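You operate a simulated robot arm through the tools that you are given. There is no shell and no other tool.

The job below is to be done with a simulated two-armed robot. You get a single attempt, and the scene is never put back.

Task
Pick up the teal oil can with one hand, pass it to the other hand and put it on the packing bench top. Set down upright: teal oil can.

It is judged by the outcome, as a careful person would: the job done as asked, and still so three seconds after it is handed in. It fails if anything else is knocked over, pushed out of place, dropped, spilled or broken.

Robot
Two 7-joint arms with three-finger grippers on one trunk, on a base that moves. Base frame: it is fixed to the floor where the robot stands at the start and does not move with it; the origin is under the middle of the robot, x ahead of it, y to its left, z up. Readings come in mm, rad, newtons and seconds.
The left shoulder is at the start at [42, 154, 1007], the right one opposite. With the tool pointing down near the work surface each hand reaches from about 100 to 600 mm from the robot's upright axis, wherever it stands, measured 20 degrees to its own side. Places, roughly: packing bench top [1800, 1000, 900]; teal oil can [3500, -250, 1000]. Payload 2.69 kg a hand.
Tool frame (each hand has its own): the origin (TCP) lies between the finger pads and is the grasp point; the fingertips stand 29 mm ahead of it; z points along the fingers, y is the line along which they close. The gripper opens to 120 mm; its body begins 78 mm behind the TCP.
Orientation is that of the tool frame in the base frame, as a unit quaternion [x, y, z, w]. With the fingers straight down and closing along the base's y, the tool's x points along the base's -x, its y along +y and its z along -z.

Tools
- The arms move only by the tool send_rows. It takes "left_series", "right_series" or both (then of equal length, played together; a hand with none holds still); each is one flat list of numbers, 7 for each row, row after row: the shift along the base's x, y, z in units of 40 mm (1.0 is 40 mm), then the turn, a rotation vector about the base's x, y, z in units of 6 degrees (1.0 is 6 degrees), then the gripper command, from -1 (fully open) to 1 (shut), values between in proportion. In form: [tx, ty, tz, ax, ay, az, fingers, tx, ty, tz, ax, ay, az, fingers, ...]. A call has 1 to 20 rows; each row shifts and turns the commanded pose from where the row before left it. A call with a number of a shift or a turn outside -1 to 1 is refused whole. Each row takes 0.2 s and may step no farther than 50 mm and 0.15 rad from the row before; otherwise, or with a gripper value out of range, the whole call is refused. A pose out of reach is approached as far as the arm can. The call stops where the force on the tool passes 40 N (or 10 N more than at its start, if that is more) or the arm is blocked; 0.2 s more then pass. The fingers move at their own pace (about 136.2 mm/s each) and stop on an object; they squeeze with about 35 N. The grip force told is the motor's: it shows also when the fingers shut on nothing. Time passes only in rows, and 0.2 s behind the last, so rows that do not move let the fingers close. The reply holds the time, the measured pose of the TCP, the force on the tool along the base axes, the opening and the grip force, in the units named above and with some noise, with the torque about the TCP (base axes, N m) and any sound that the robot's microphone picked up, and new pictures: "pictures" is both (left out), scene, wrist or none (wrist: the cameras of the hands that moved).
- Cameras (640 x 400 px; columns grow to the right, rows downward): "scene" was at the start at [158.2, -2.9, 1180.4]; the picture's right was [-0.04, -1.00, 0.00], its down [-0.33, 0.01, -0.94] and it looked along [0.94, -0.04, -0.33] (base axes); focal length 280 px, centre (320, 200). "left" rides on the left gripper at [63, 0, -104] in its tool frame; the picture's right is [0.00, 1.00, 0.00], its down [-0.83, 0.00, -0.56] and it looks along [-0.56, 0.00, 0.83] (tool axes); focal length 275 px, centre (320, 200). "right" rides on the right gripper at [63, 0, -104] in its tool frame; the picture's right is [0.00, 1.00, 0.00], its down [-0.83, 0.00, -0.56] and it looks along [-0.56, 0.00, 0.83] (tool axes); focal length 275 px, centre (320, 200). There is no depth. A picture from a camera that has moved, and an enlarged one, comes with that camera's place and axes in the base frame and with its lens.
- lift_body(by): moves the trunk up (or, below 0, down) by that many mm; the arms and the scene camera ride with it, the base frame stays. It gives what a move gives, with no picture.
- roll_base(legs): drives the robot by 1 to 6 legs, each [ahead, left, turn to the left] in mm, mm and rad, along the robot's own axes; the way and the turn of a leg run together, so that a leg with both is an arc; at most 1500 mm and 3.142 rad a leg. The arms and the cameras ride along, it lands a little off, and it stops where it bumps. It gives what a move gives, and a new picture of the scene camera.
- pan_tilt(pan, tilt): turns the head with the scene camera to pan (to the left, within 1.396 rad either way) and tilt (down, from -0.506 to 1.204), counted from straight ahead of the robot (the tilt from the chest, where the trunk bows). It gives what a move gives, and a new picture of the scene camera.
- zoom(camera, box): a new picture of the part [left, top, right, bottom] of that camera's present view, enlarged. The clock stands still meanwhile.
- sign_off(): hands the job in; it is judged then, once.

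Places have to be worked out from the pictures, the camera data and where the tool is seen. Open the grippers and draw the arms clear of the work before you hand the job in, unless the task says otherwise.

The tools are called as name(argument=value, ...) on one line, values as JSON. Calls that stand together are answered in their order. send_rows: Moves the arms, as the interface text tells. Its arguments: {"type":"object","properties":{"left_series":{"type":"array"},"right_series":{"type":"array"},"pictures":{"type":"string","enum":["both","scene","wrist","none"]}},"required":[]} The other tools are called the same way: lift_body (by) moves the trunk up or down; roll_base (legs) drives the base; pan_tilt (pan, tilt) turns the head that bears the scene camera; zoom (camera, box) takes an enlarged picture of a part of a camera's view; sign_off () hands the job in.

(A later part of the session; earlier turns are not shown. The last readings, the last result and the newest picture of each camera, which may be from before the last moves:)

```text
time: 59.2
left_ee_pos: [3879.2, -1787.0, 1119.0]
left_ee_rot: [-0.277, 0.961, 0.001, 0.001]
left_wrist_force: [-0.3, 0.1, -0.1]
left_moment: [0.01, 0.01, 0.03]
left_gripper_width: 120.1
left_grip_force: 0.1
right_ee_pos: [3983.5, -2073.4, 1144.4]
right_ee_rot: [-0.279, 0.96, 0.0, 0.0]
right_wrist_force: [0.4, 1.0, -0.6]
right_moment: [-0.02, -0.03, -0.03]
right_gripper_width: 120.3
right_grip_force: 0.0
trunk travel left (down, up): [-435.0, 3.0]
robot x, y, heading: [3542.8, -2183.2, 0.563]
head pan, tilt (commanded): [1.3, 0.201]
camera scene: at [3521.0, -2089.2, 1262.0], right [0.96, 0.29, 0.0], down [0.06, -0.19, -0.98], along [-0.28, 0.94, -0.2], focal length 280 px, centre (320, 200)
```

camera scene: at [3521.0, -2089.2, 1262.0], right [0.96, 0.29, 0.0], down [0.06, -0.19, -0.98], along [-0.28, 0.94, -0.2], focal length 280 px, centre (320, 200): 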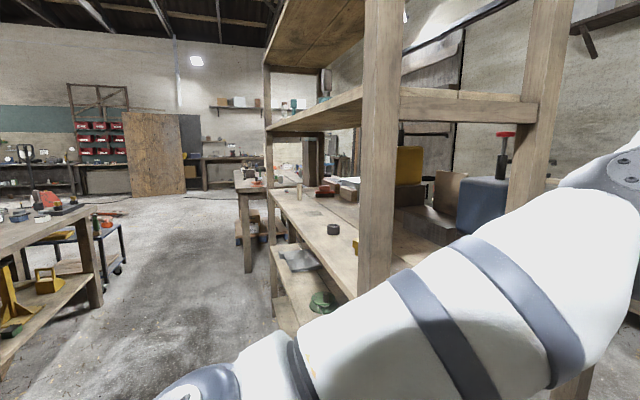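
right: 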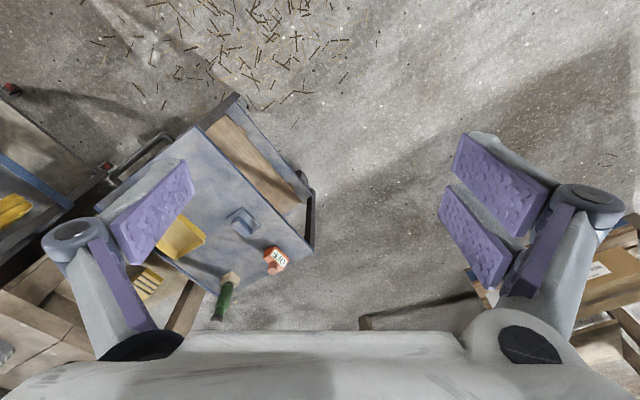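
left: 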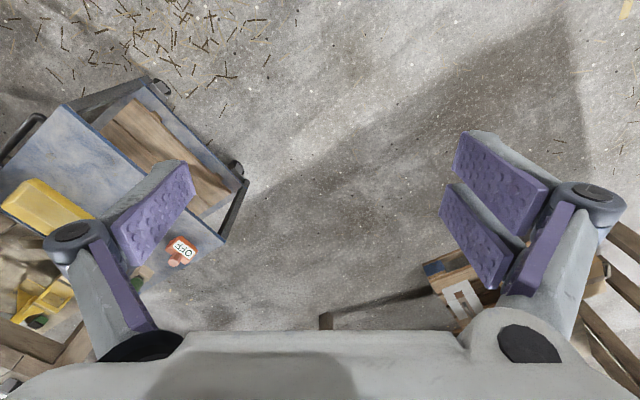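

Extending pulled the elbow in nicely (now about 220 mm off axis). I drive through the passage into the aisle behind the rack.

roll_base(legs=[[850, 0, 0.0], [800, 60, 0.0]])

pan_tilt(pan=1.39, tilt=0.4)

pan_tilt(pan=0.7, tilt=0.4)

```text
time: 67.7
left_ee_pos: [5279.2, -888.8, 1118.4]
left_ee_rot: [-0.26, 0.965, 0.001, 0.001]
left_wrist_force: [0.4, 0.1, 0.1]
left_moment: [-0.02, 0.01, 0.0]
left_gripper_width: 119.9
left_grip_force: 0.0
right_ee_pos: [5372.2, -1178.3, 1144.2]
right_ee_rot: [-0.26, 0.966, 0.0, 0.0]
right_wrist_force: [0.6, 0.6, -1.4]
right_moment: [-0.03, -0.01, 0.02]
right_gripper_width: 120.0
right_grip_force: 0.1
trunk travel left (down, up): [-435.0, 3.0]
robot x, y, heading: [4926.6, -1268.2, 0.525]
head pan, tilt (commanded): [1.3, 0.201]
camera scene: at [4910.4, -1176.2, 1262.0], right [0.97, 0.25, 0.0], down [0.05, -0.19, -0.98], along [-0.25, 0.95, -0.2], focal length 280 px, centre (320, 200)
```

scene: 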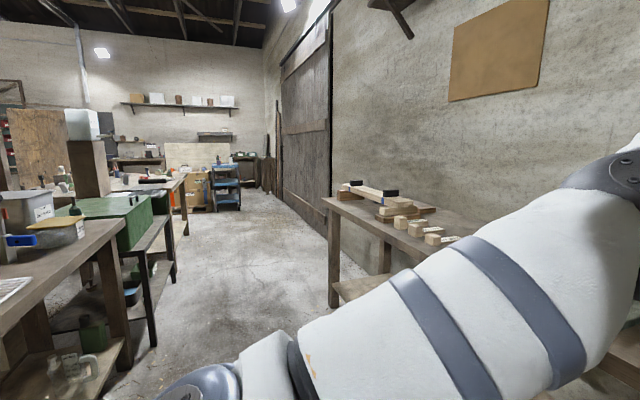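

```text
time: 68.4
left_ee_pos: [5278.4, -888.9, 1118.6]
left_ee_rot: [-0.26, 0.966, 0.001, 0.002]
left_wrist_force: [0.5, 0.9, -0.4]
left_moment: [-0.01, 0.01, 0.02]
left_gripper_width: 120.2
left_grip_force: 0.1
right_ee_pos: [5373.0, -1178.0, 1144.0]
right_ee_rot: [-0.261, 0.965, 0.001, 0.0]
right_wrist_force: [-0.1, -0.1, -0.4]
right_moment: [0.04, 0.03, 0.04]
right_gripper_width: 120.1
right_grip_force: 0.0
trunk travel left (down, up): [-435.0, 3.0]
robot x, y, heading: [4931.0, -1268.3, 0.529]
head pan, tilt (commanded): [1.389, 0.4]
camera scene: at [4902.5, -1179.3, 1243.5], right [0.94, 0.34, 0.0], down [0.13, -0.37, -0.92], along [-0.31, 0.87, -0.39], focal length 280 px, centre (320, 200)
```

scene: 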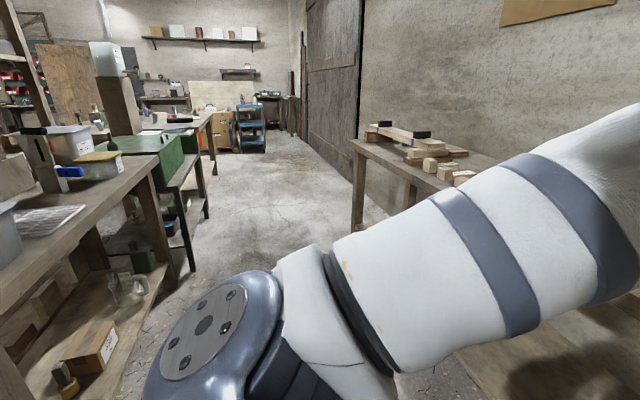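

```text
time: 69.5
left_ee_pos: [5279.2, -889.1, 1119.3]
left_ee_rot: [-0.261, 0.965, 0.0, 0.001]
left_wrist_force: [-0.1, -0.5, 0.2]
left_moment: [-0.03, 0.01, 0.01]
left_gripper_width: 119.9
left_grip_force: 0.0
right_ee_pos: [5373.2, -1178.1, 1143.8]
right_ee_rot: [-0.261, 0.965, 0.0, -0.001]
right_wrist_force: [-0.4, -0.5, 1.1]
right_moment: [0.0, -0.03, 0.02]
right_gripper_width: 120.0
right_grip_force: 0.1
trunk travel left (down, up): [-435.0, 3.0]
robot x, y, heading: [4927.1, -1273.3, 0.529]
head pan, tilt (commanded): [0.7, 0.4]
camera scene: at [4965.0, -1179.2, 1243.4], right [0.94, -0.34, 0.0], down [-0.13, -0.37, -0.92], along [0.31, 0.87, -0.39], focal length 280 px, centre (320, 200)
```

scene: 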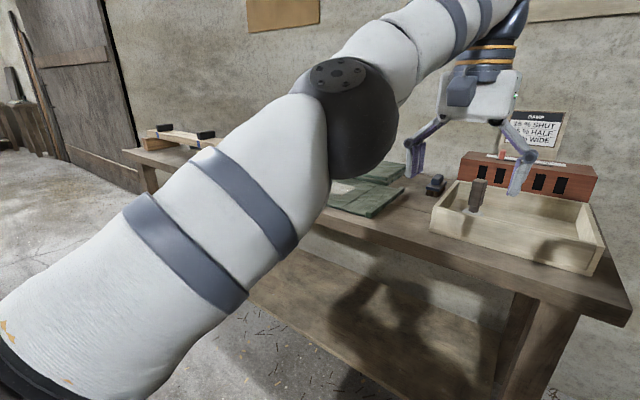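

I'm in the aisle behind the rack now. I look left again and zoom to find the teal can on the bench behind the rack.

pan_tilt(pan=1.39, tilt=0.4)

zoom(camera="scene", box=[0, 80, 240, 230])

zoom(camera="scene", box=[70, 110, 170, 172])

```text
time: 70.5
left_ee_pos: [5278.6, -888.6, 1118.8]
left_ee_rot: [-0.261, 0.965, 0.0, 0.001]
left_wrist_force: [-0.2, 0.1, -0.6]
left_moment: [0.01, -0.02, 0.0]
left_gripper_width: 119.8
left_grip_force: 0.0
right_ee_pos: [5372.0, -1177.8, 1143.9]
right_ee_rot: [-0.261, 0.965, 0.0, 0.0]
right_wrist_force: [0.2, 0.1, 0.4]
right_moment: [-0.01, 0.01, -0.01]
right_gripper_width: 119.9
right_grip_force: 0.1
trunk travel left (down, up): [-435.0, 3.0]
robot x, y, heading: [4923.8, -1274.1, 0.526]
head pan, tilt (commanded): [1.389, 0.4]
camera scene: at [4902.6, -1179.3, 1243.4], right [0.94, 0.34, 0.0], down [0.13, -0.37, -0.92], along [-0.31, 0.87, -0.39], focal length 280 px, centre (320, 200)
```

scene: 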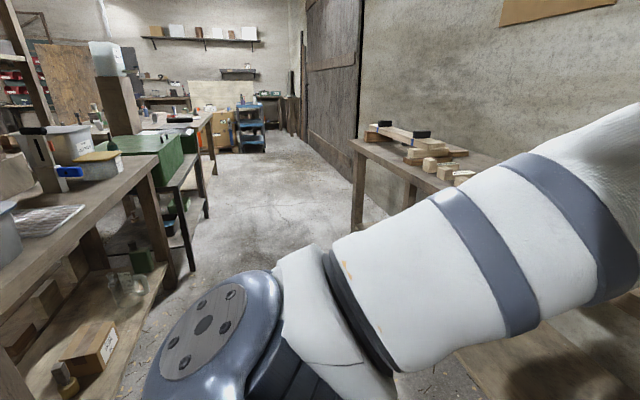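

```text
2.67 times, centred on (120, 155) of scene
camera zoom: at [4902.6, -1179.3, 1243.4], right [0.94, 0.34, 0.0], down [0.13, -0.37, -0.92], along [-0.31, 0.87, -0.39], focal length 746 px, centre (853, 320)
```

zoom: 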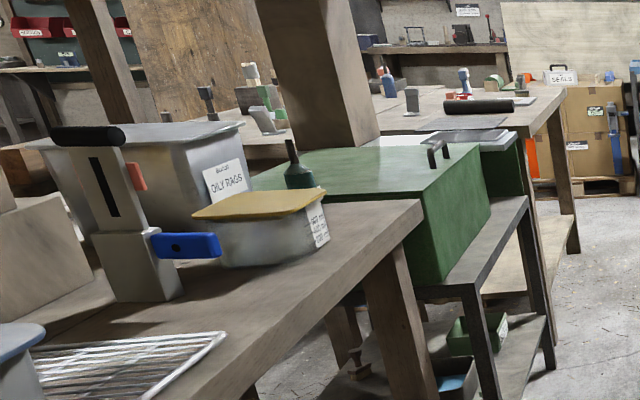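

```text
6.40 times, centred on (120, 141) of scene
camera zoom: at [4902.6, -1179.3, 1243.4], right [0.94, 0.34, 0.0], down [0.13, -0.37, -0.92], along [-0.31, 0.87, -0.39], focal length 1790 px, centre (1600, 578)
```

zoom: 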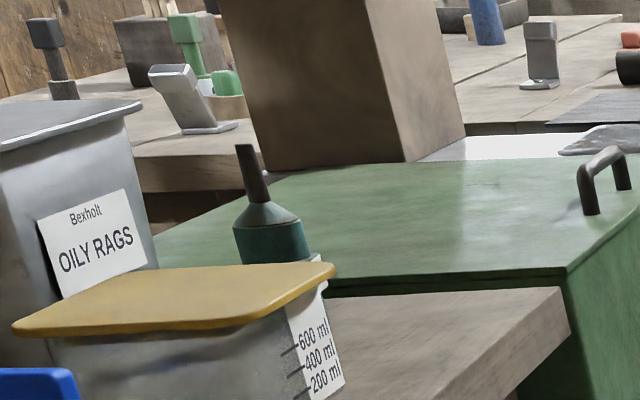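

The teal can sits near the far end of the bench, beside the OILY RAGS bin and behind a yellow-lidded box; triangulating gives about (3410, -190). I move left along the aisle and turn around to face that bench.

roll_base(legs=[[100, 500, 0.0], [0, 0, 1.6], [0, 0, 1.58]])

pan_tilt(pan=-0.8, tilt=0.4)

```text
time: 82.6
left_ee_pos: [4427.0, -1187.7, 1118.9]
left_ee_rot: [0.961, 0.278, -0.001, 0.001]
left_wrist_force: [0.6, -0.1, 0.1]
left_moment: [0.02, 0.03, -0.02]
left_gripper_width: 120.2
left_grip_force: 0.0
right_ee_pos: [4322.3, -901.8, 1143.8]
right_ee_rot: [0.96, 0.279, 0.0, 0.001]
right_wrist_force: [1.6, -0.2, -0.2]
right_moment: [0.0, -0.02, -0.02]
right_gripper_width: 120.0
right_grip_force: 0.1
trunk travel left (down, up): [-435.0, 3.0]
robot x, y, heading: [4764.2, -793.4, -2.581]
head pan, tilt (commanded): [1.389, 0.4]
camera scene: at [4796.6, -882.8, 1243.4], right [-0.93, -0.37, 0.0], down [-0.14, 0.36, -0.92], along [0.34, -0.85, -0.39], focal length 280 px, centre (320, 200)
```

scene: 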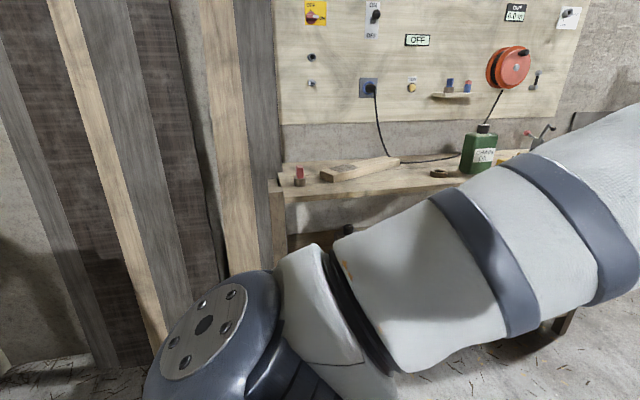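

```text
time: 84.6
left_ee_pos: [4428.7, -1189.3, 1118.2]
left_ee_rot: [0.961, 0.278, -0.001, 0.001]
left_wrist_force: [-0.1, -0.4, -0.3]
left_moment: [0.03, 0.01, -0.01]
left_gripper_width: 120.2
left_grip_force: 0.1
right_ee_pos: [4322.8, -902.3, 1143.5]
right_ee_rot: [0.961, 0.278, 0.0, 0.0]
right_wrist_force: [0.2, -0.4, 0.2]
right_moment: [-0.01, 0.01, 0.01]
right_gripper_width: 120.1
right_grip_force: 0.0
trunk travel left (down, up): [-435.0, 3.0]
robot x, y, heading: [4768.0, -792.8, -2.578]
head pan, tilt (commanded): [-0.799, 0.4]
camera scene: at [4672.0, -775.2, 1243.4], right [0.23, 0.97, 0.0], down [0.38, -0.09, -0.92], along [-0.9, 0.22, -0.39], focal length 280 px, centre (320, 200)
```

scene: 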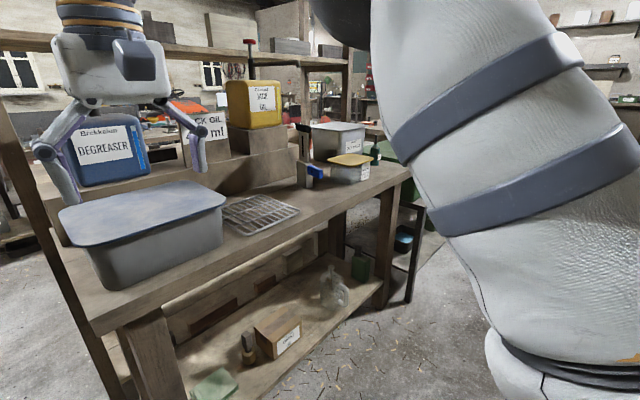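

I can see the bench clearly now, with the can at its far right end behind the yellow-lidded box. I zoom in on it.

zoom(camera="scene", box=[280, 100, 440, 200])

zoom(camera="scene", box=[340, 130, 404, 170])

```text
4.00 times, centred on (360, 150) of scene
camera zoom: at [4672.0, -775.2, 1243.4], right [0.23, 0.97, 0.0], down [0.38, -0.09, -0.92], along [-0.9, 0.22, -0.39], focal length 1119 px, centre (160, 400)
```

zoom: 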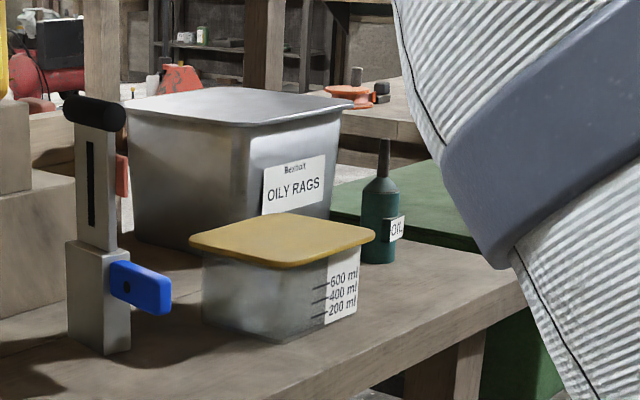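

```text
10.00 times, centred on (372, 150) of scene
camera zoom: at [4672.0, -775.2, 1243.4], right [0.23, 0.97, 0.0], down [0.38, -0.09, -0.92], along [-0.9, 0.22, -0.39], focal length 2797 px, centre (-200, 700)
```

zoom: 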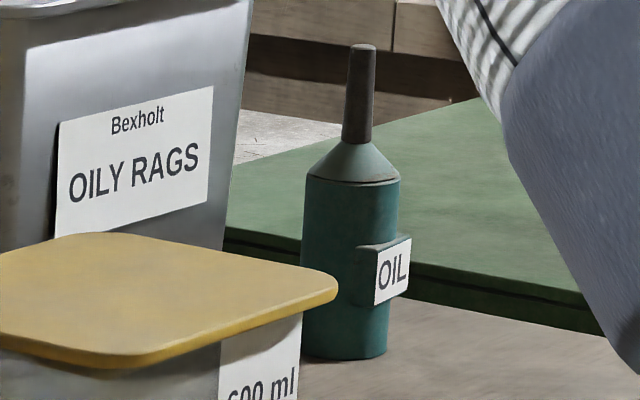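

The can measures about 48 mm across, ~95 mm body plus cone and spout (~167 mm total), standing near (3400,-187) on the bench, with ~100 mm gaps to the bin and yellow-lidded box. I strafe right along the aisle to stand in front of it.

roll_base(legs=[[0, -1137, 0.0]])

pan_tilt(pan=-0.1, tilt=0.45)

```text
time: 93.7
left_ee_pos: [3818.4, -227.1, 1119.5]
left_ee_rot: [0.96, 0.281, 0.0, 0.0]
left_wrist_force: [-0.5, 0.2, 0.0]
left_moment: [0.03, 0.01, 0.01]
left_gripper_width: 120.0
left_grip_force: 0.2
right_ee_pos: [3711.8, 57.8, 1143.8]
right_ee_rot: [0.96, 0.28, 0.001, 0.0]
right_wrist_force: [0.1, -0.2, -0.1]
right_moment: [0.01, -0.02, -0.01]
right_gripper_width: 119.9
right_grip_force: 0.0
trunk travel left (down, up): [-435.0, 3.0]
robot x, y, heading: [4156.0, 168.2, -2.572]
head pan, tilt (commanded): [-0.799, 0.4]
camera scene: at [4059.9, 187.3, 1243.4], right [0.23, 0.97, 0.0], down [0.38, -0.09, -0.92], along [-0.9, 0.21, -0.39], focal length 280 px, centre (320, 200)
```

scene: 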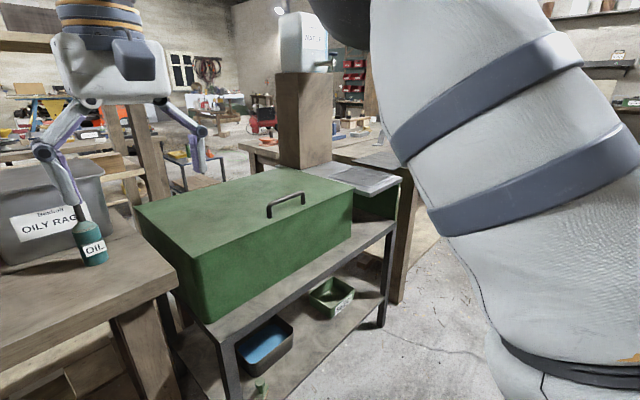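

```text
time: 94.7
left_ee_pos: [3818.3, -227.9, 1117.8]
left_ee_rot: [0.96, 0.28, -0.001, 0.0]
left_wrist_force: [-0.3, 1.0, -0.2]
left_moment: [-0.02, 0.02, 0.03]
left_gripper_width: 120.1
left_grip_force: 0.1
right_ee_pos: [3713.4, 57.4, 1144.1]
right_ee_rot: [0.96, 0.281, 0.0, 0.0]
right_wrist_force: [-1.4, 0.3, -0.2]
right_moment: [-0.02, -0.01, 0.03]
right_gripper_width: 119.7
right_grip_force: 0.1
trunk travel left (down, up): [-435.0, 3.0]
robot x, y, heading: [4154.0, 171.2, -2.573]
head pan, tilt (commanded): [-0.099, 0.45]
camera scene: at [4068.1, 124.6, 1238.8], right [-0.45, 0.89, 0.0], down [0.39, 0.2, -0.9], along [-0.8, -0.41, -0.44], focal length 280 px, centre (320, 200)
```

scene: 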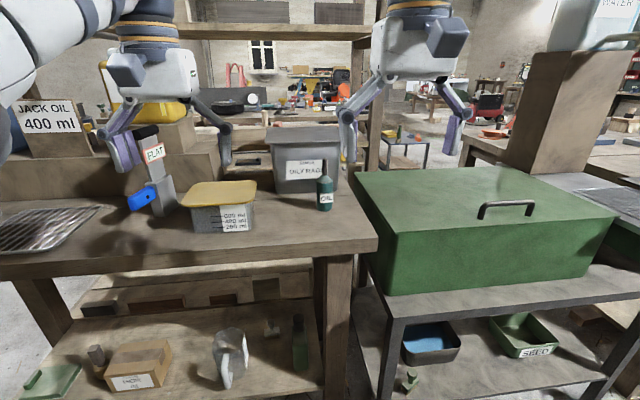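

The can is right ahead, in front of the OILY RAGS bin. I zoom in for accurate measurement.

zoom(camera="scene", box=[256, 130, 384, 250])

zoom(camera="scene", box=[300, 160, 356, 220])

```text
3.33 times, centred on (320, 190) of scene
camera zoom: at [4068.1, 124.6, 1238.8], right [-0.45, 0.89, 0.0], down [0.39, 0.2, -0.9], along [-0.8, -0.41, -0.44], focal length 932 px, centre (320, 233)
```

zoom: 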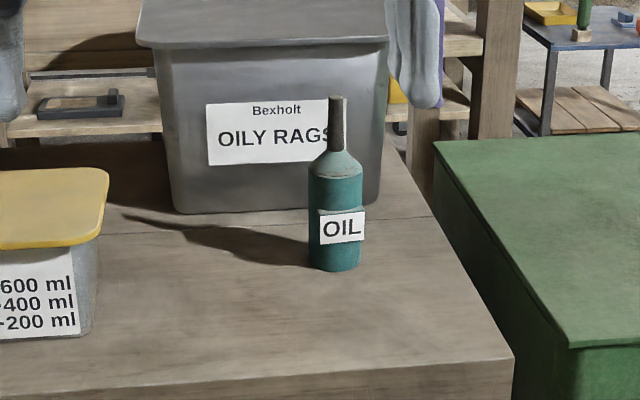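

```text
6.67 times, centred on (328, 190) of scene
camera zoom: at [4068.1, 124.6, 1238.8], right [-0.45, 0.89, 0.0], down [0.39, 0.2, -0.9], along [-0.8, -0.41, -0.44], focal length 1865 px, centre (267, 267)
```

zoom: 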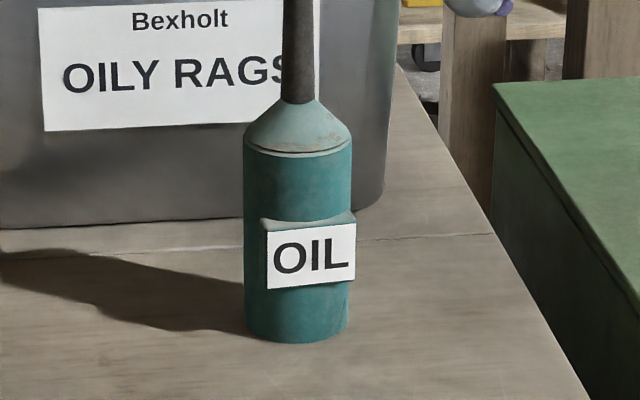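

The can axis is around (3416, -191) on a bench top near z≈857. Plan: right hand grips the spout from above, then the left hand takes the body from the side. First I roll forward 260 mm to bring it into comfortable reach.

roll_base(legs=[[260, 0, 0.0]])

pan_tilt(pan=-0.1, tilt=0.6)

zoom(camera="scene", box=[270, 120, 370, 240])

```text
time: 96.6
left_ee_pos: [3606.1, -364.5, 1118.5]
left_ee_rot: [0.96, 0.281, 0.0, 0.001]
left_wrist_force: [-0.5, 0.0, -0.3]
left_moment: [0.03, -0.01, -0.05]
left_gripper_width: 119.9
left_grip_force: 0.0
right_ee_pos: [3499.8, -80.9, 1144.2]
right_ee_rot: [0.959, 0.282, 0.0, 0.0]
right_wrist_force: [-0.9, -0.2, 0.4]
right_moment: [0.0, -0.01, 0.0]
right_gripper_width: 119.9
right_grip_force: 0.1
trunk travel left (down, up): [-435.0, 3.0]
robot x, y, heading: [3940.7, 34.9, -2.567]
head pan, tilt (commanded): [-0.099, 0.45]
camera scene: at [3855.0, -12.6, 1238.8], right [-0.45, 0.89, 0.0], down [0.39, 0.2, -0.9], along [-0.8, -0.41, -0.44], focal length 280 px, centre (320, 200)
```

scene: 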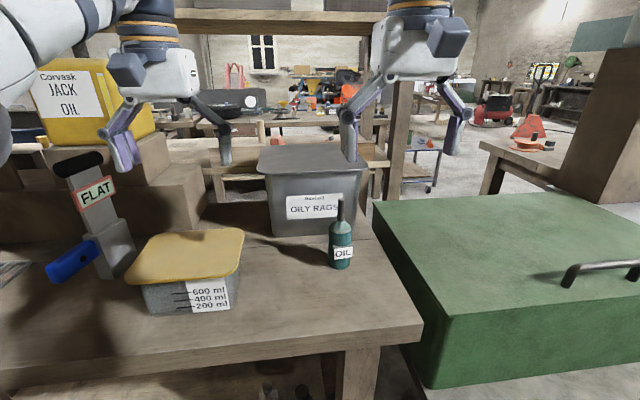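

```text
time: 97.3
left_ee_pos: [3605.1, -364.9, 1117.9]
left_ee_rot: [0.96, 0.282, -0.001, 0.0]
left_wrist_force: [-0.7, -0.7, -0.8]
left_moment: [-0.01, 0.03, 0.0]
left_gripper_width: 120.0
left_grip_force: 0.1
right_ee_pos: [3498.7, -79.4, 1144.8]
right_ee_rot: [0.959, 0.283, 0.0, 0.0]
right_wrist_force: [-1.0, -0.2, 0.2]
right_moment: [-0.03, 0.0, -0.01]
right_gripper_width: 120.6
right_grip_force: 0.1
trunk travel left (down, up): [-435.0, 3.0]
robot x, y, heading: [3937.6, 31.3, -2.568]
head pan, tilt (commanded): [-0.099, 0.6]
camera scene: at [3858.5, -10.7, 1225.2], right [-0.45, 0.89, 0.0], down [0.5, 0.26, -0.83], along [-0.74, -0.38, -0.56], focal length 280 px, centre (320, 200)
```

scene: 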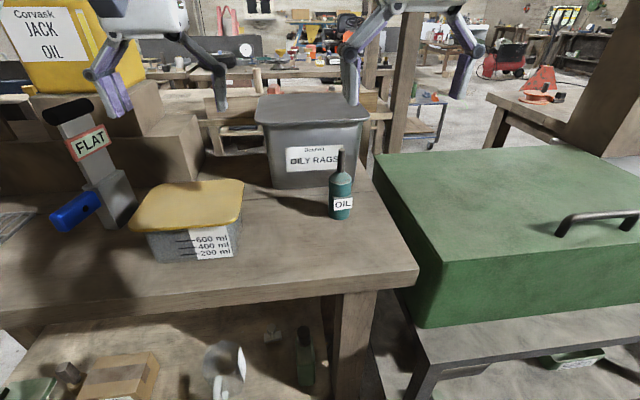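

```text
3.33 times, centred on (320, 180) of scene
camera zoom: at [3858.5, -10.7, 1225.2], right [-0.45, 0.89, 0.0], down [0.5, 0.26, -0.83], along [-0.74, -0.38, -0.56], focal length 932 px, centre (320, 267)
```

zoom: 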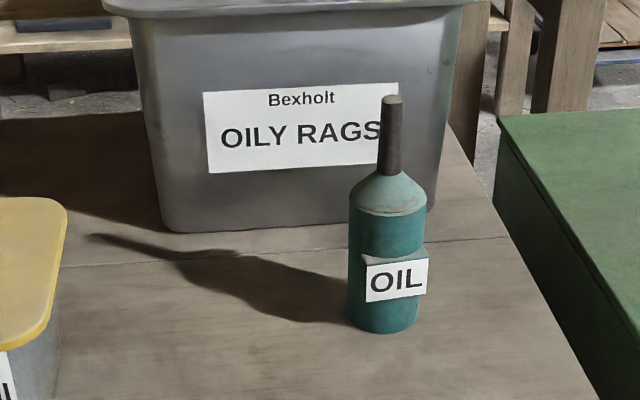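

The can top is at about z≈1008, total height ~148 mm, spout ~42 mm long and ~13 mm thick, axis near (3411,-195). I move the right hand over it at the current safe height and check with the wrist camera.

send_rows(right_series=[-0.55, -0.72, 0, 0, 0, 0, -1, -0.55, -0.72, 0, 0, 0, 0, -1, -0.55, -0.72, 0, 0, 0, 0, -1, -0.55, -0.72, 0, 0, 0, 0, -1, 0, 0, 0, 0, 0, 0, -1])

```text
time: 98.5
left_ee_pos: [3606.6, -364.6, 1119.5]
left_ee_rot: [0.96, 0.281, -0.002, 0.001]
left_wrist_force: [0.6, -0.6, -0.6]
left_moment: [-0.01, 0.01, -0.01]
left_gripper_width: 120.0
left_grip_force: 0.1
right_ee_pos: [3470.0, -118.3, 1142.9]
right_ee_rot: [0.96, 0.282, -0.001, 0.0]
right_wrist_force: [0.3, 0.1, -0.1]
right_moment: [-0.01, -0.01, -0.01]
right_gripper_width: 119.9
right_grip_force: 0.0
right hand out of reach, approached as far as the arm can: row 2, 3, 4
trunk travel left (down, up): [-435.0, 3.0]
robot x, y, heading: [3942.9, 34.7, -2.571]
head pan, tilt (commanded): [-0.099, 0.6]
camera scene: at [3858.6, -10.7, 1225.2], right [-0.45, 0.89, 0.0], down [0.5, 0.26, -0.83], along [-0.73, -0.38, -0.56], focal length 280 px, centre (320, 200)
camera right: at [3521.9, -85.0, 1248.7], right [0.55, -0.84, 0.0], down [-0.7, -0.45, 0.56], along [-0.47, -0.3, -0.83], focal length 275 px, centre (320, 200)
```

scene: 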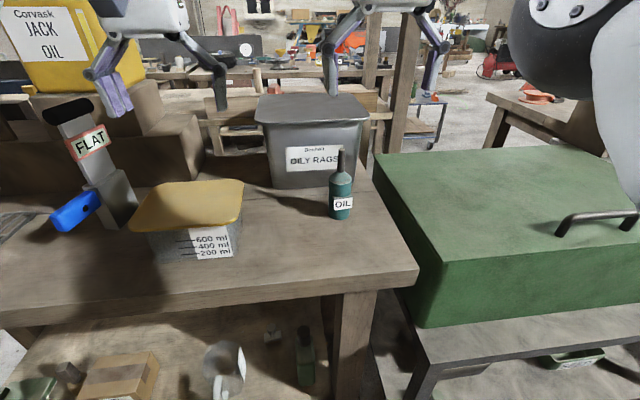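
right: 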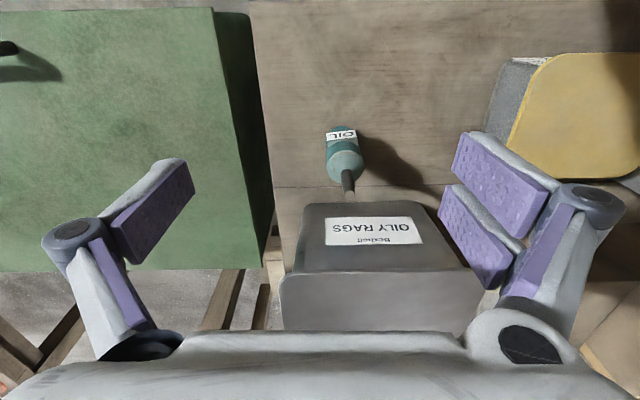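

The wrist camera puts the spout tip at about (3408,-194.5, 1008), but the hand is out of reach at this distance. I roll forward 100 mm more (still ~300 mm from the bench edge).

roll_base(legs=[[100, 0, 0.0]])

zoom(camera="right", box=[0, 0, 640, 400])

```text
time: 99.6
left_ee_pos: [3523.0, -417.5, 1118.5]
left_ee_rot: [0.96, 0.28, -0.002, 0.0]
left_wrist_force: [0.7, -0.5, -0.3]
left_moment: [0.05, -0.06, -0.03]
left_gripper_width: 120.2
left_grip_force: 0.1
right_ee_pos: [3387.6, -171.6, 1143.7]
right_ee_rot: [0.96, 0.281, -0.001, 0.001]
right_wrist_force: [0.5, -0.5, 0.2]
right_moment: [0.01, -0.03, -0.01]
right_gripper_width: 120.2
right_grip_force: 0.0
trunk travel left (down, up): [-435.0, 3.0]
robot x, y, heading: [3859.4, -23.9, -2.571]
head pan, tilt (commanded): [-0.099, 0.6]
camera scene: at [3776.7, -63.1, 1225.2], right [-0.45, 0.89, 0.0], down [0.5, 0.26, -0.82], along [-0.74, -0.37, -0.57], focal length 280 px, centre (320, 200)
```

scene: 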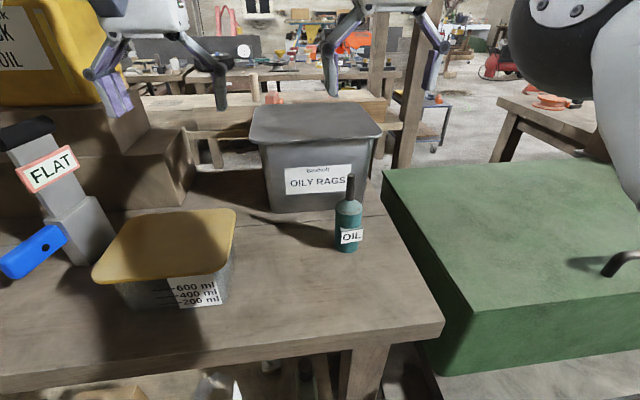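

```text
1.00 times, centred on (320, 200) of right (not enlarged: the box is as wide or as high as the picture)
camera zoom: at [3439.9, -136.8, 1248.7], right [0.54, -0.84, 0.0], down [-0.7, -0.45, 0.56], along [-0.47, -0.3, -0.83], focal length 275 px, centre (320, 200)
```

zoom: 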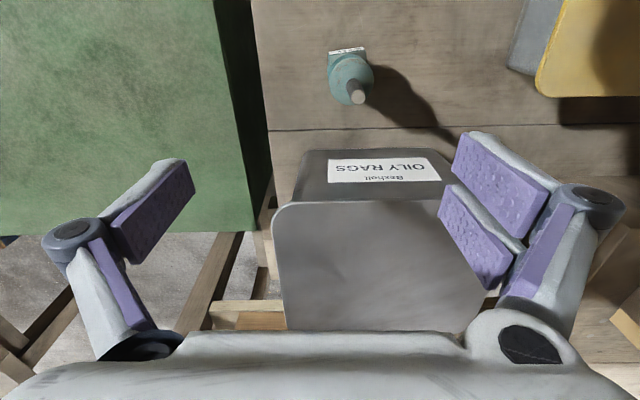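

Two wrist views agree: spout tip at (3407.5, -194.7, 1007). I shift the right hand over it, still high, and check.

send_rows(right_series=[0.5, -0.58, 0, 0, 0, 0, -1, 0, 0, 0, 0, 0, 0, -1], pictures="wrist")

```text
time: 100.2
left_ee_pos: [3522.7, -416.1, 1118.3]
left_ee_rot: [0.96, 0.281, -0.002, 0.001]
left_wrist_force: [-1.0, -0.3, 0.0]
left_moment: [-0.02, -0.05, 0.0]
left_gripper_width: 120.2
left_grip_force: 0.1
right_ee_pos: [3407.1, -191.1, 1142.0]
right_ee_rot: [0.96, 0.282, -0.001, 0.001]
right_wrist_force: [0.1, 0.9, 0.1]
right_moment: [-0.01, 0.0, -0.02]
right_gripper_width: 120.2
right_grip_force: 0.0
right hand out of reach, approached as far as the arm can: row 1
trunk travel left (down, up): [-435.0, 3.0]
robot x, y, heading: [3860.0, -22.1, -2.569]
head pan, tilt (commanded): [-0.099, 0.6]
camera right: at [3459.6, -157.0, 1247.2], right [0.54, -0.84, 0.0], down [-0.7, -0.45, 0.56], along [-0.47, -0.3, -0.83], focal length 275 px, centre (320, 200)
```

right: 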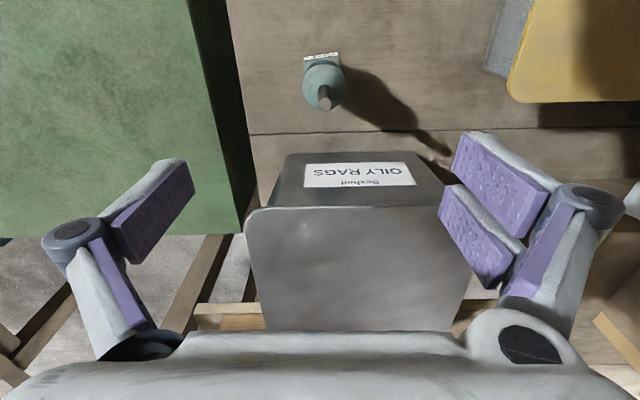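

Aligned within ~4 mm. I descend about 100 mm, correcting the small sideways offset, then recheck.

send_rows(right_series=[0.05, -0.07, -0.85, 0, 0, 0, -1, 0, 0, -0.85, 0, 0, 0, -1, 0, 0, -0.8, 0, 0, 0, -1, 0, 0, 0, 0, 0, 0, -1], pictures="both")

```text
time: 101.2
left_ee_pos: [3523.9, -416.3, 1118.2]
left_ee_rot: [0.96, 0.28, -0.002, 0.001]
left_wrist_force: [-0.3, 0.2, -0.3]
left_moment: [0.0, 0.01, 0.01]
left_gripper_width: 120.2
left_grip_force: 0.1
right_ee_pos: [3414.0, -192.3, 1043.5]
right_ee_rot: [0.96, 0.281, -0.001, 0.0]
right_wrist_force: [-0.4, 0.5, -0.1]
right_moment: [-0.01, -0.03, 0.0]
right_gripper_width: 120.2
right_grip_force: 0.0
trunk travel left (down, up): [-435.0, 3.0]
robot x, y, heading: [3858.4, -20.2, -2.571]
head pan, tilt (commanded): [-0.099, 0.6]
camera scene: at [3777.2, -62.8, 1225.3], right [-0.45, 0.89, 0.0], down [0.5, 0.26, -0.83], along [-0.74, -0.37, -0.56], focal length 280 px, centre (320, 200)
camera right: at [3464.9, -159.9, 1147.5], right [0.54, -0.84, 0.0], down [-0.7, -0.45, 0.56], along [-0.47, -0.3, -0.83], focal length 275 px, centre (320, 200)
```

scene: 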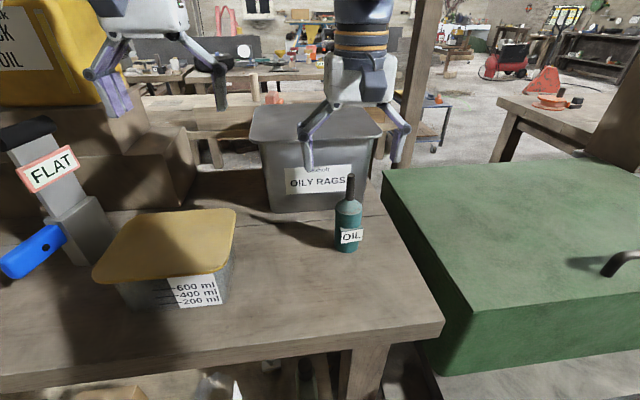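
right: 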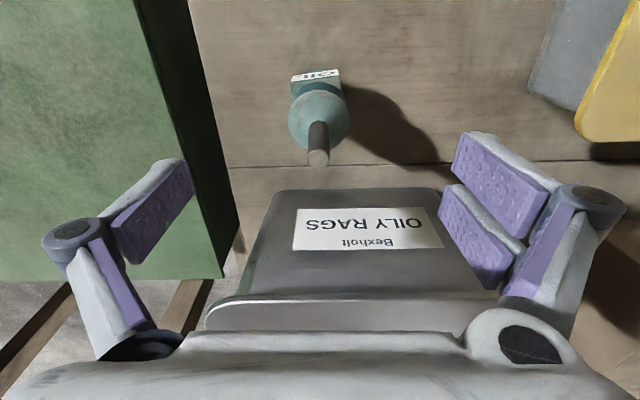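

Spout tip is within ~3 mm of the tool axis. I make the small correction and descend to grip height (TCP z≈1000, tips just above the neck).

send_rows(right_series=[-0.08, -0.02, -0.55, 0, 0, 0, -1, 0, 0, -0.52, 0, 0, 0, -1, 0, 0, 0, 0, 0, 0, -1], pictures="both")

zoom(camera="scene", box=[270, 100, 430, 270])

```text
time: 102.0
left_ee_pos: [3523.6, -417.1, 1118.7]
left_ee_rot: [0.96, 0.281, -0.002, 0.001]
left_wrist_force: [0.6, -0.2, -0.5]
left_moment: [-0.03, -0.02, 0.01]
left_gripper_width: 120.1
left_grip_force: 0.1
right_ee_pos: [3409.0, -194.5, 999.1]
right_ee_rot: [0.96, 0.281, -0.001, 0.001]
right_wrist_force: [-0.1, 0.3, -0.2]
right_moment: [0.02, -0.04, 0.0]
right_gripper_width: 120.0
right_grip_force: 0.0
trunk travel left (down, up): [-435.0, 3.0]
robot x, y, heading: [3857.4, -19.0, -2.572]
head pan, tilt (commanded): [-0.099, 0.6]
camera scene: at [3777.1, -62.8, 1225.2], right [-0.45, 0.89, 0.0], down [0.5, 0.26, -0.83], along [-0.74, -0.37, -0.56], focal length 280 px, centre (320, 200)
camera right: at [3461.6, -161.1, 1103.9], right [0.54, -0.84, 0.0], down [-0.7, -0.45, 0.56], along [-0.47, -0.3, -0.83], focal length 275 px, centre (320, 200)
```

scene: 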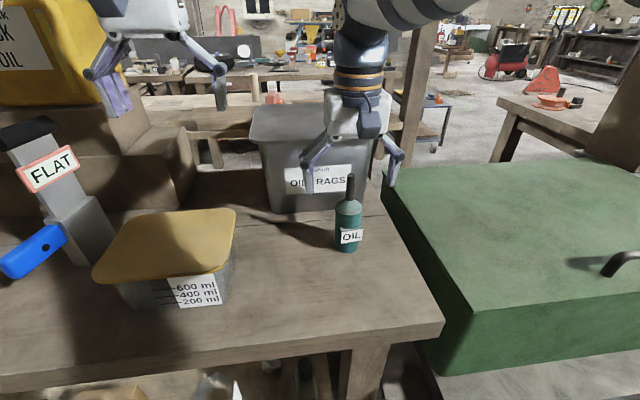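
right: 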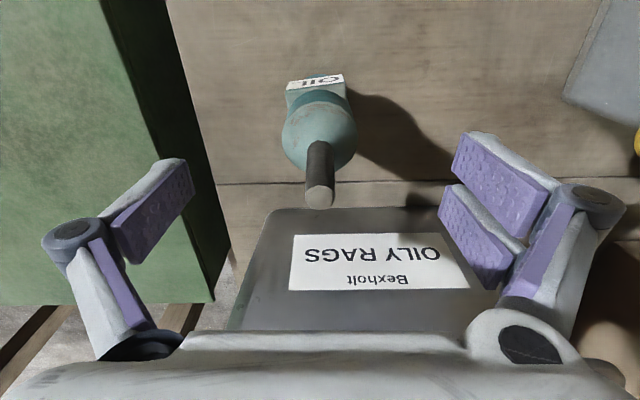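

```text
2.35 times, centred on (350, 185) of scene
camera zoom: at [3777.1, -62.8, 1225.2], right [-0.45, 0.89, 0.0], down [0.5, 0.26, -0.83], along [-0.74, -0.37, -0.56], focal length 658 px, centre (249, 235)
```

zoom: 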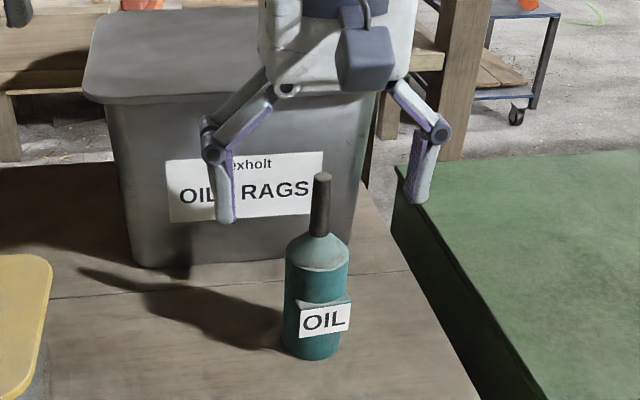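

Spout tip is exactly at the tool axis in the wrist view. I close the right gripper on the spout.

send_rows(right_series=[0, 0, 0, 0, 0, 0, 0.3, 0, 0, 0, 0, 0, 0, 1, 0, 0, 0, 0, 0, 0, 1, 0, 0, 0, 0, 0, 0, 1, 0, 0, 0, 0, 0, 0, 1], pictures="both")

zoom(camera="scene", box=[270, 100, 430, 270])

```text
time: 103.2
left_ee_pos: [3523.3, -416.5, 1118.4]
left_ee_rot: [0.96, 0.281, -0.002, 0.001]
left_wrist_force: [-0.1, -0.7, 1.6]
left_moment: [0.0, 0.0, 0.01]
left_gripper_width: 120.0
left_grip_force: 0.0
right_ee_pos: [3408.6, -194.4, 998.1]
right_ee_rot: [0.959, 0.282, -0.001, 0.0]
right_wrist_force: [1.2, -1.0, 1.2]
right_moment: [0.09, -0.02, -0.04]
right_gripper_width: 12.7
right_grip_force: 35.1
trunk travel left (down, up): [-435.0, 3.0]
robot x, y, heading: [3862.2, -27.9, -2.572]
head pan, tilt (commanded): [-0.099, 0.6]
camera scene: at [3777.2, -62.8, 1225.2], right [-0.45, 0.89, 0.0], down [0.5, 0.26, -0.83], along [-0.74, -0.37, -0.56], focal length 280 px, centre (320, 200)
camera right: at [3461.6, -161.1, 1104.1], right [0.54, -0.84, 0.0], down [-0.7, -0.45, 0.56], along [-0.47, -0.3, -0.83], focal length 275 px, centre (320, 200)
```

scene: 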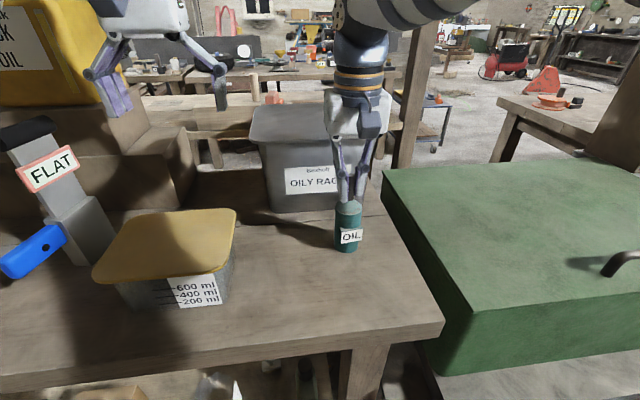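
right: 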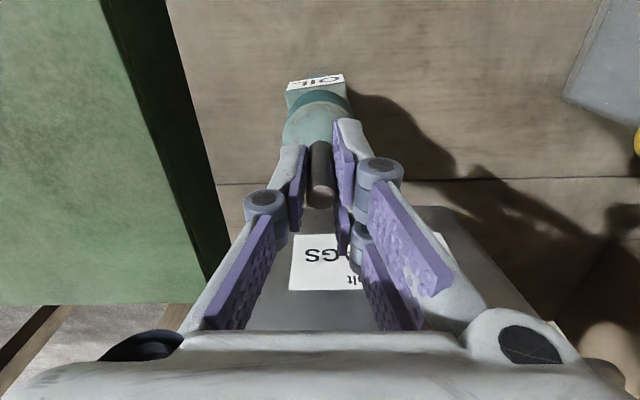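

```text
2.35 times, centred on (350, 185) of scene
camera zoom: at [3777.2, -62.8, 1225.2], right [-0.45, 0.89, 0.0], down [0.5, 0.26, -0.83], along [-0.74, -0.37, -0.56], focal length 658 px, centre (249, 235)
```

zoom: 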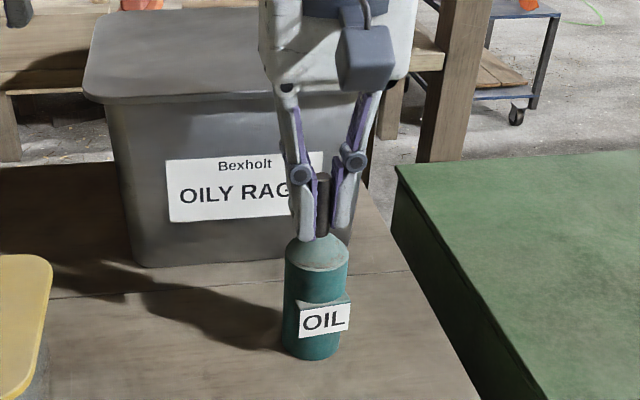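

The gripper closed on the spout at 12.7 mm with 35 N. I lift gently 40 mm and check that the can comes along straight.

send_rows(right_series=[0, 0, 0.25, 0, 0, 0, 1, 0, 0, 0.35, 0, 0, 0, 1, 0, 0, 0.4, 0, 0, 0, 1, 0, 0, 0, 0, 0, 0, 1], pictures="both")

zoom(camera="scene", box=[270, 100, 430, 270])

```text
time: 104.2
left_ee_pos: [3525.0, -416.3, 1119.4]
left_ee_rot: [0.96, 0.281, -0.001, 0.0]
left_wrist_force: [-0.2, -0.2, 0.3]
left_moment: [-0.01, 0.01, 0.02]
left_gripper_width: 120.1
left_grip_force: 0.0
right_ee_pos: [3408.5, -194.5, 1037.9]
right_ee_rot: [0.96, 0.282, 0.0, 0.0]
right_wrist_force: [0.4, -0.1, -2.0]
right_moment: [0.03, -0.01, 0.02]
right_gripper_width: 12.6
right_grip_force: 34.8
trunk travel left (down, up): [-435.0, 3.0]
robot x, y, heading: [3861.6, -21.6, -2.571]
head pan, tilt (commanded): [-0.099, 0.6]
camera scene: at [3776.8, -63.0, 1225.1], right [-0.45, 0.89, 0.0], down [0.5, 0.26, -0.82], along [-0.74, -0.37, -0.57], focal length 280 px, centre (320, 200)
camera right: at [3460.6, -160.3, 1143.7], right [0.54, -0.84, 0.0], down [-0.7, -0.45, 0.56], along [-0.47, -0.3, -0.83], focal length 275 px, centre (320, 200)
```

scene: 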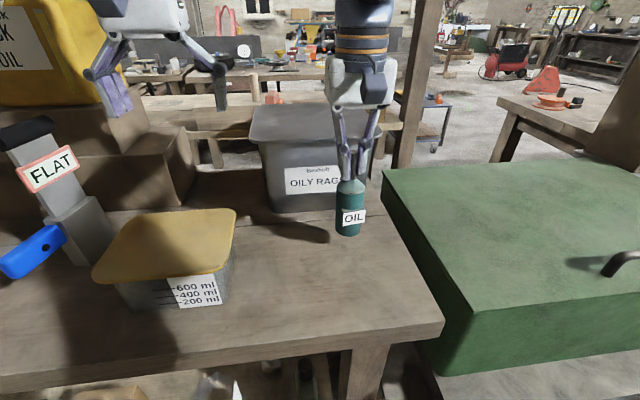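
right: 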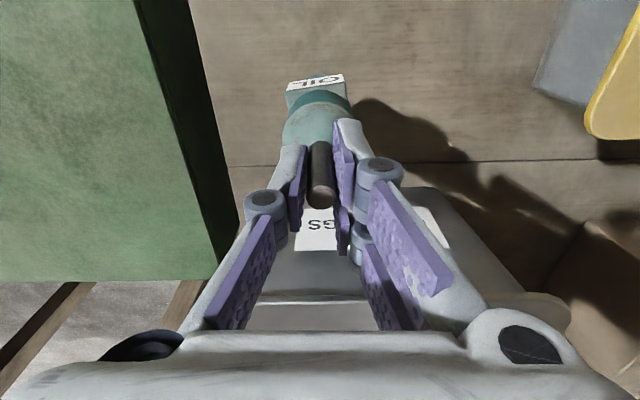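

```text
2.35 times, centred on (350, 185) of scene
camera zoom: at [3776.8, -63.0, 1225.1], right [-0.45, 0.89, 0.0], down [0.5, 0.26, -0.82], along [-0.74, -0.37, -0.57], focal length 658 px, centre (249, 235)
```

zoom: 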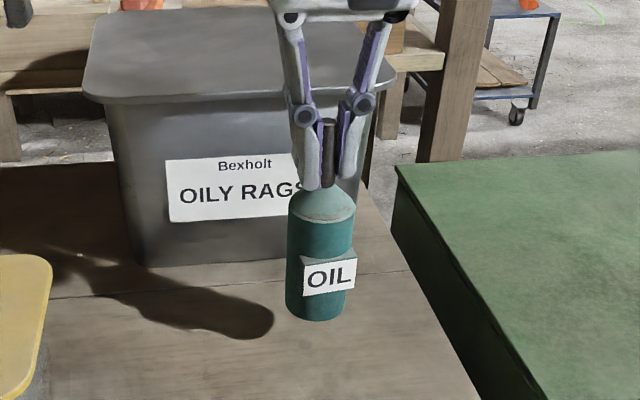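

The can is lifted cleanly and hangs upright (about 2 N). I raise it a bit more, then back the base off 380 mm into the aisle for room to do the handover.

send_rows(right_series=[0, 0, 0.6, 0, 0, 0, 1, 0, 0, 0.6, 0, 0, 0, 1, 0, 0, 0, 0, 0, 0, 1], pictures="none")

roll_base(legs=[[-380, 0, 0.0]])

```text
time: 105.0
left_ee_pos: [3523.8, -416.3, 1119.4]
left_ee_rot: [0.96, 0.28, 0.0, 0.0]
left_wrist_force: [0.2, 0.5, -0.6]
left_moment: [-0.02, 0.0, 0.0]
left_gripper_width: 119.9
left_grip_force: 0.0
right_ee_pos: [3409.4, -193.3, 1086.2]
right_ee_rot: [0.96, 0.282, -0.001, 0.001]
right_wrist_force: [-0.4, 0.4, -2.3]
right_moment: [-0.02, -0.02, 0.01]
right_gripper_width: 12.5
right_grip_force: 35.2
trunk travel left (down, up): [-435.0, 3.0]
robot x, y, heading: [3857.3, -22.1, -2.575]
head pan, tilt (commanded): [-0.099, 0.6]
```

```text
time: 107.5
left_ee_pos: [3852.0, -208.1, 1119.5]
left_ee_rot: [0.959, 0.283, -0.002, 0.0]
left_wrist_force: [0.3, 0.8, -1.0]
left_moment: [-0.03, 0.03, 0.0]
left_gripper_width: 120.0
left_grip_force: 0.1
right_ee_pos: [3735.6, 13.7, 1086.4]
right_ee_rot: [0.959, 0.283, -0.001, -0.001]
right_wrist_force: [-0.4, 0.7, -1.5]
right_moment: [-0.01, 0.01, 0.02]
right_gripper_width: 12.5
right_grip_force: 35.0
trunk travel left (down, up): [-435.0, 3.0]
robot x, y, heading: [4184.7, 188.7, -2.568]
head pan, tilt (commanded): [-0.099, 0.6]
camera scene: at [4102.9, 146.7, 1225.2], right [-0.46, 0.89, 0.0], down [0.5, 0.26, -0.83], along [-0.73, -0.38, -0.56], focal length 280 px, centre (320, 200)
```

scene: 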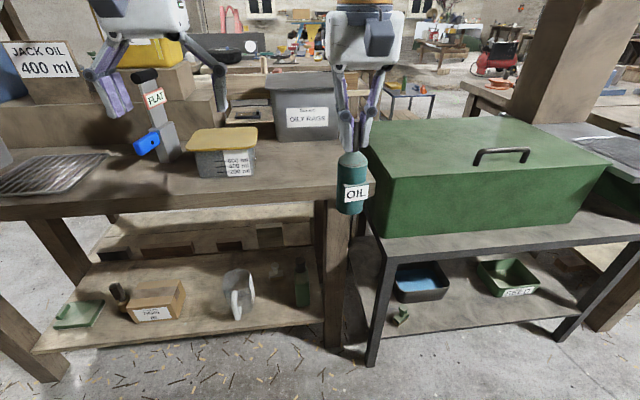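

The can is now over the aisle with plenty of room. I lower the right hand a little and yaw it ~36° so the OIL plate faces where the left hand will come from, while the left hand yaws 30° to the right.

send_rows(left_series=[0.124, 0, -0.246, 0, 0, -1, -1, 0.124, 0, -0.246, 0, 0, -1, -1, 0.124, 0, -0.246, 0, 0, -1, -1, 0.124, 0, -0.246, 0, 0, -1, -1, 0.124, 0, -0.246, 0, 0, -1, -1, 0.124, 0, -0.246, 0, 0, 0, -1, 0, 0, 0, 0, 0, 0, -1], right_series=[0, -0.132, -0.19, 0, 0, -1, 1, 0, -0.132, -0.19, 0, 0, -1, 1, 0, -0.132, -0.19, 0, 0, -1, 1, 0, -0.132, -0.19, 0, 0, -1, 1, 0, -0.132, -0.19, 0, 0, -1, 1, 0, -0.132, -0.19, 0, 0, -1, 1, 0, 0, 0, 0, 0, 0, 1], pictures="scene")

```text
time: 109.0
left_ee_pos: [3883.4, -208.3, 1060.6]
left_ee_rot: [1.0, 0.025, -0.001, 0.0]
left_wrist_force: [-0.3, 0.3, -0.3]
left_moment: [0.0, 0.01, 0.0]
left_gripper_width: 119.9
left_grip_force: 0.0
right_ee_pos: [3735.6, -16.8, 1042.4]
right_ee_rot: [1.0, -0.027, -0.001, 0.001]
right_wrist_force: [0.5, -0.3, -1.6]
right_moment: [-0.03, -0.03, -0.02]
right_gripper_width: 12.6
right_grip_force: 35.9
trunk travel left (down, up): [-435.0, 3.0]
robot x, y, heading: [4181.7, 190.5, -2.567]
head pan, tilt (commanded): [-0.099, 0.6]
camera scene: at [4102.6, 146.7, 1225.2], right [-0.46, 0.89, 0.0], down [0.5, 0.26, -0.83], along [-0.73, -0.38, -0.56], focal length 280 px, centre (320, 200)
```

scene: 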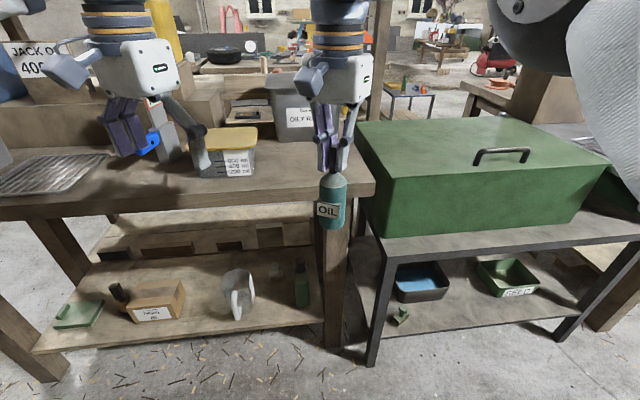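

The label now faces left-back as intended. Now I pitch the left hand up about its TCP by 57° so its fingers point forward-right, 33° below horizontal.

send_rows(left_series=[0, 0, 0, -0.048, 0.998, 0, -1, 0, 0, 0, -0.048, 0.998, 0, -1, 0, 0, 0, -0.048, 0.998, 0, -1, 0, 0, 0, -0.048, 0.998, 0, -1, 0, 0, 0, -0.048, 0.998, 0, -1, 0, 0, 0, -0.048, 0.998, 0, -1, 0, 0, 0, -0.048, 0.998, 0, -1, 0, 0, 0, -0.048, 0.998, 0, -1, 0, 0, 0, -0.048, 0.998, 0, -1, 0, 0, 0, -0.024, 0.5, 0, -1, 0, 0, 0, 0, 0, 0, -1], pictures="both")

```text
time: 111.5
left_ee_pos: [3881.4, -208.7, 1058.4]
left_ee_rot: [0.877, 0.023, -0.479, 0.011]
left_wrist_force: [-0.2, -0.3, 0.6]
left_moment: [-0.01, 0.02, -0.07]
left_gripper_width: 119.9
left_grip_force: 0.0
right_ee_pos: [3735.8, -17.3, 1042.5]
right_ee_rot: [1.0, -0.027, -0.002, 0.001]
right_wrist_force: [0.1, -0.7, -1.6]
right_moment: [0.0, 0.05, -0.02]
right_gripper_width: 12.4
right_grip_force: 35.4
trunk travel left (down, up): [-435.0, 3.0]
robot x, y, heading: [4187.2, 190.4, -2.568]
head pan, tilt (commanded): [-0.099, 0.6]
camera scene: at [4102.6, 146.5, 1225.2], right [-0.46, 0.89, 0.0], down [0.5, 0.26, -0.82], along [-0.73, -0.38, -0.57], focal length 280 px, centre (320, 200)
camera left: at [4003.1, -201.5, 1062.8], right [0.05, -1.0, 0.0], down [0.02, 0.0, 1.0], along [-1.0, -0.05, 0.02], focal length 275 px, centre (320, 200)
```

scene: 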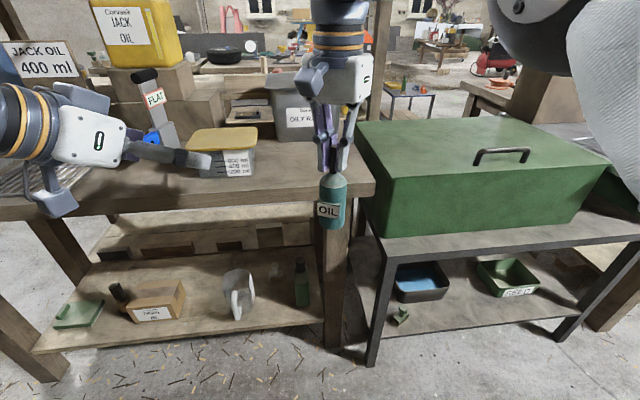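
left: 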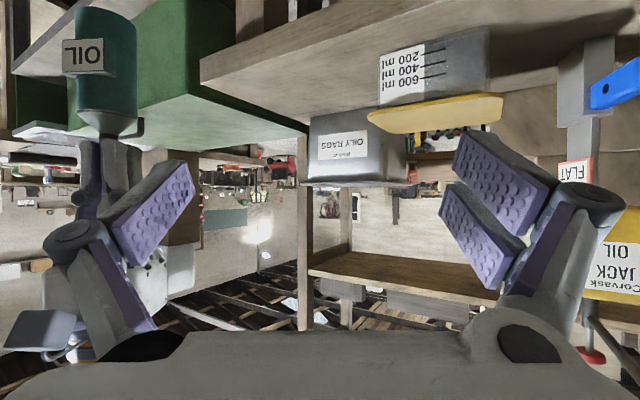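

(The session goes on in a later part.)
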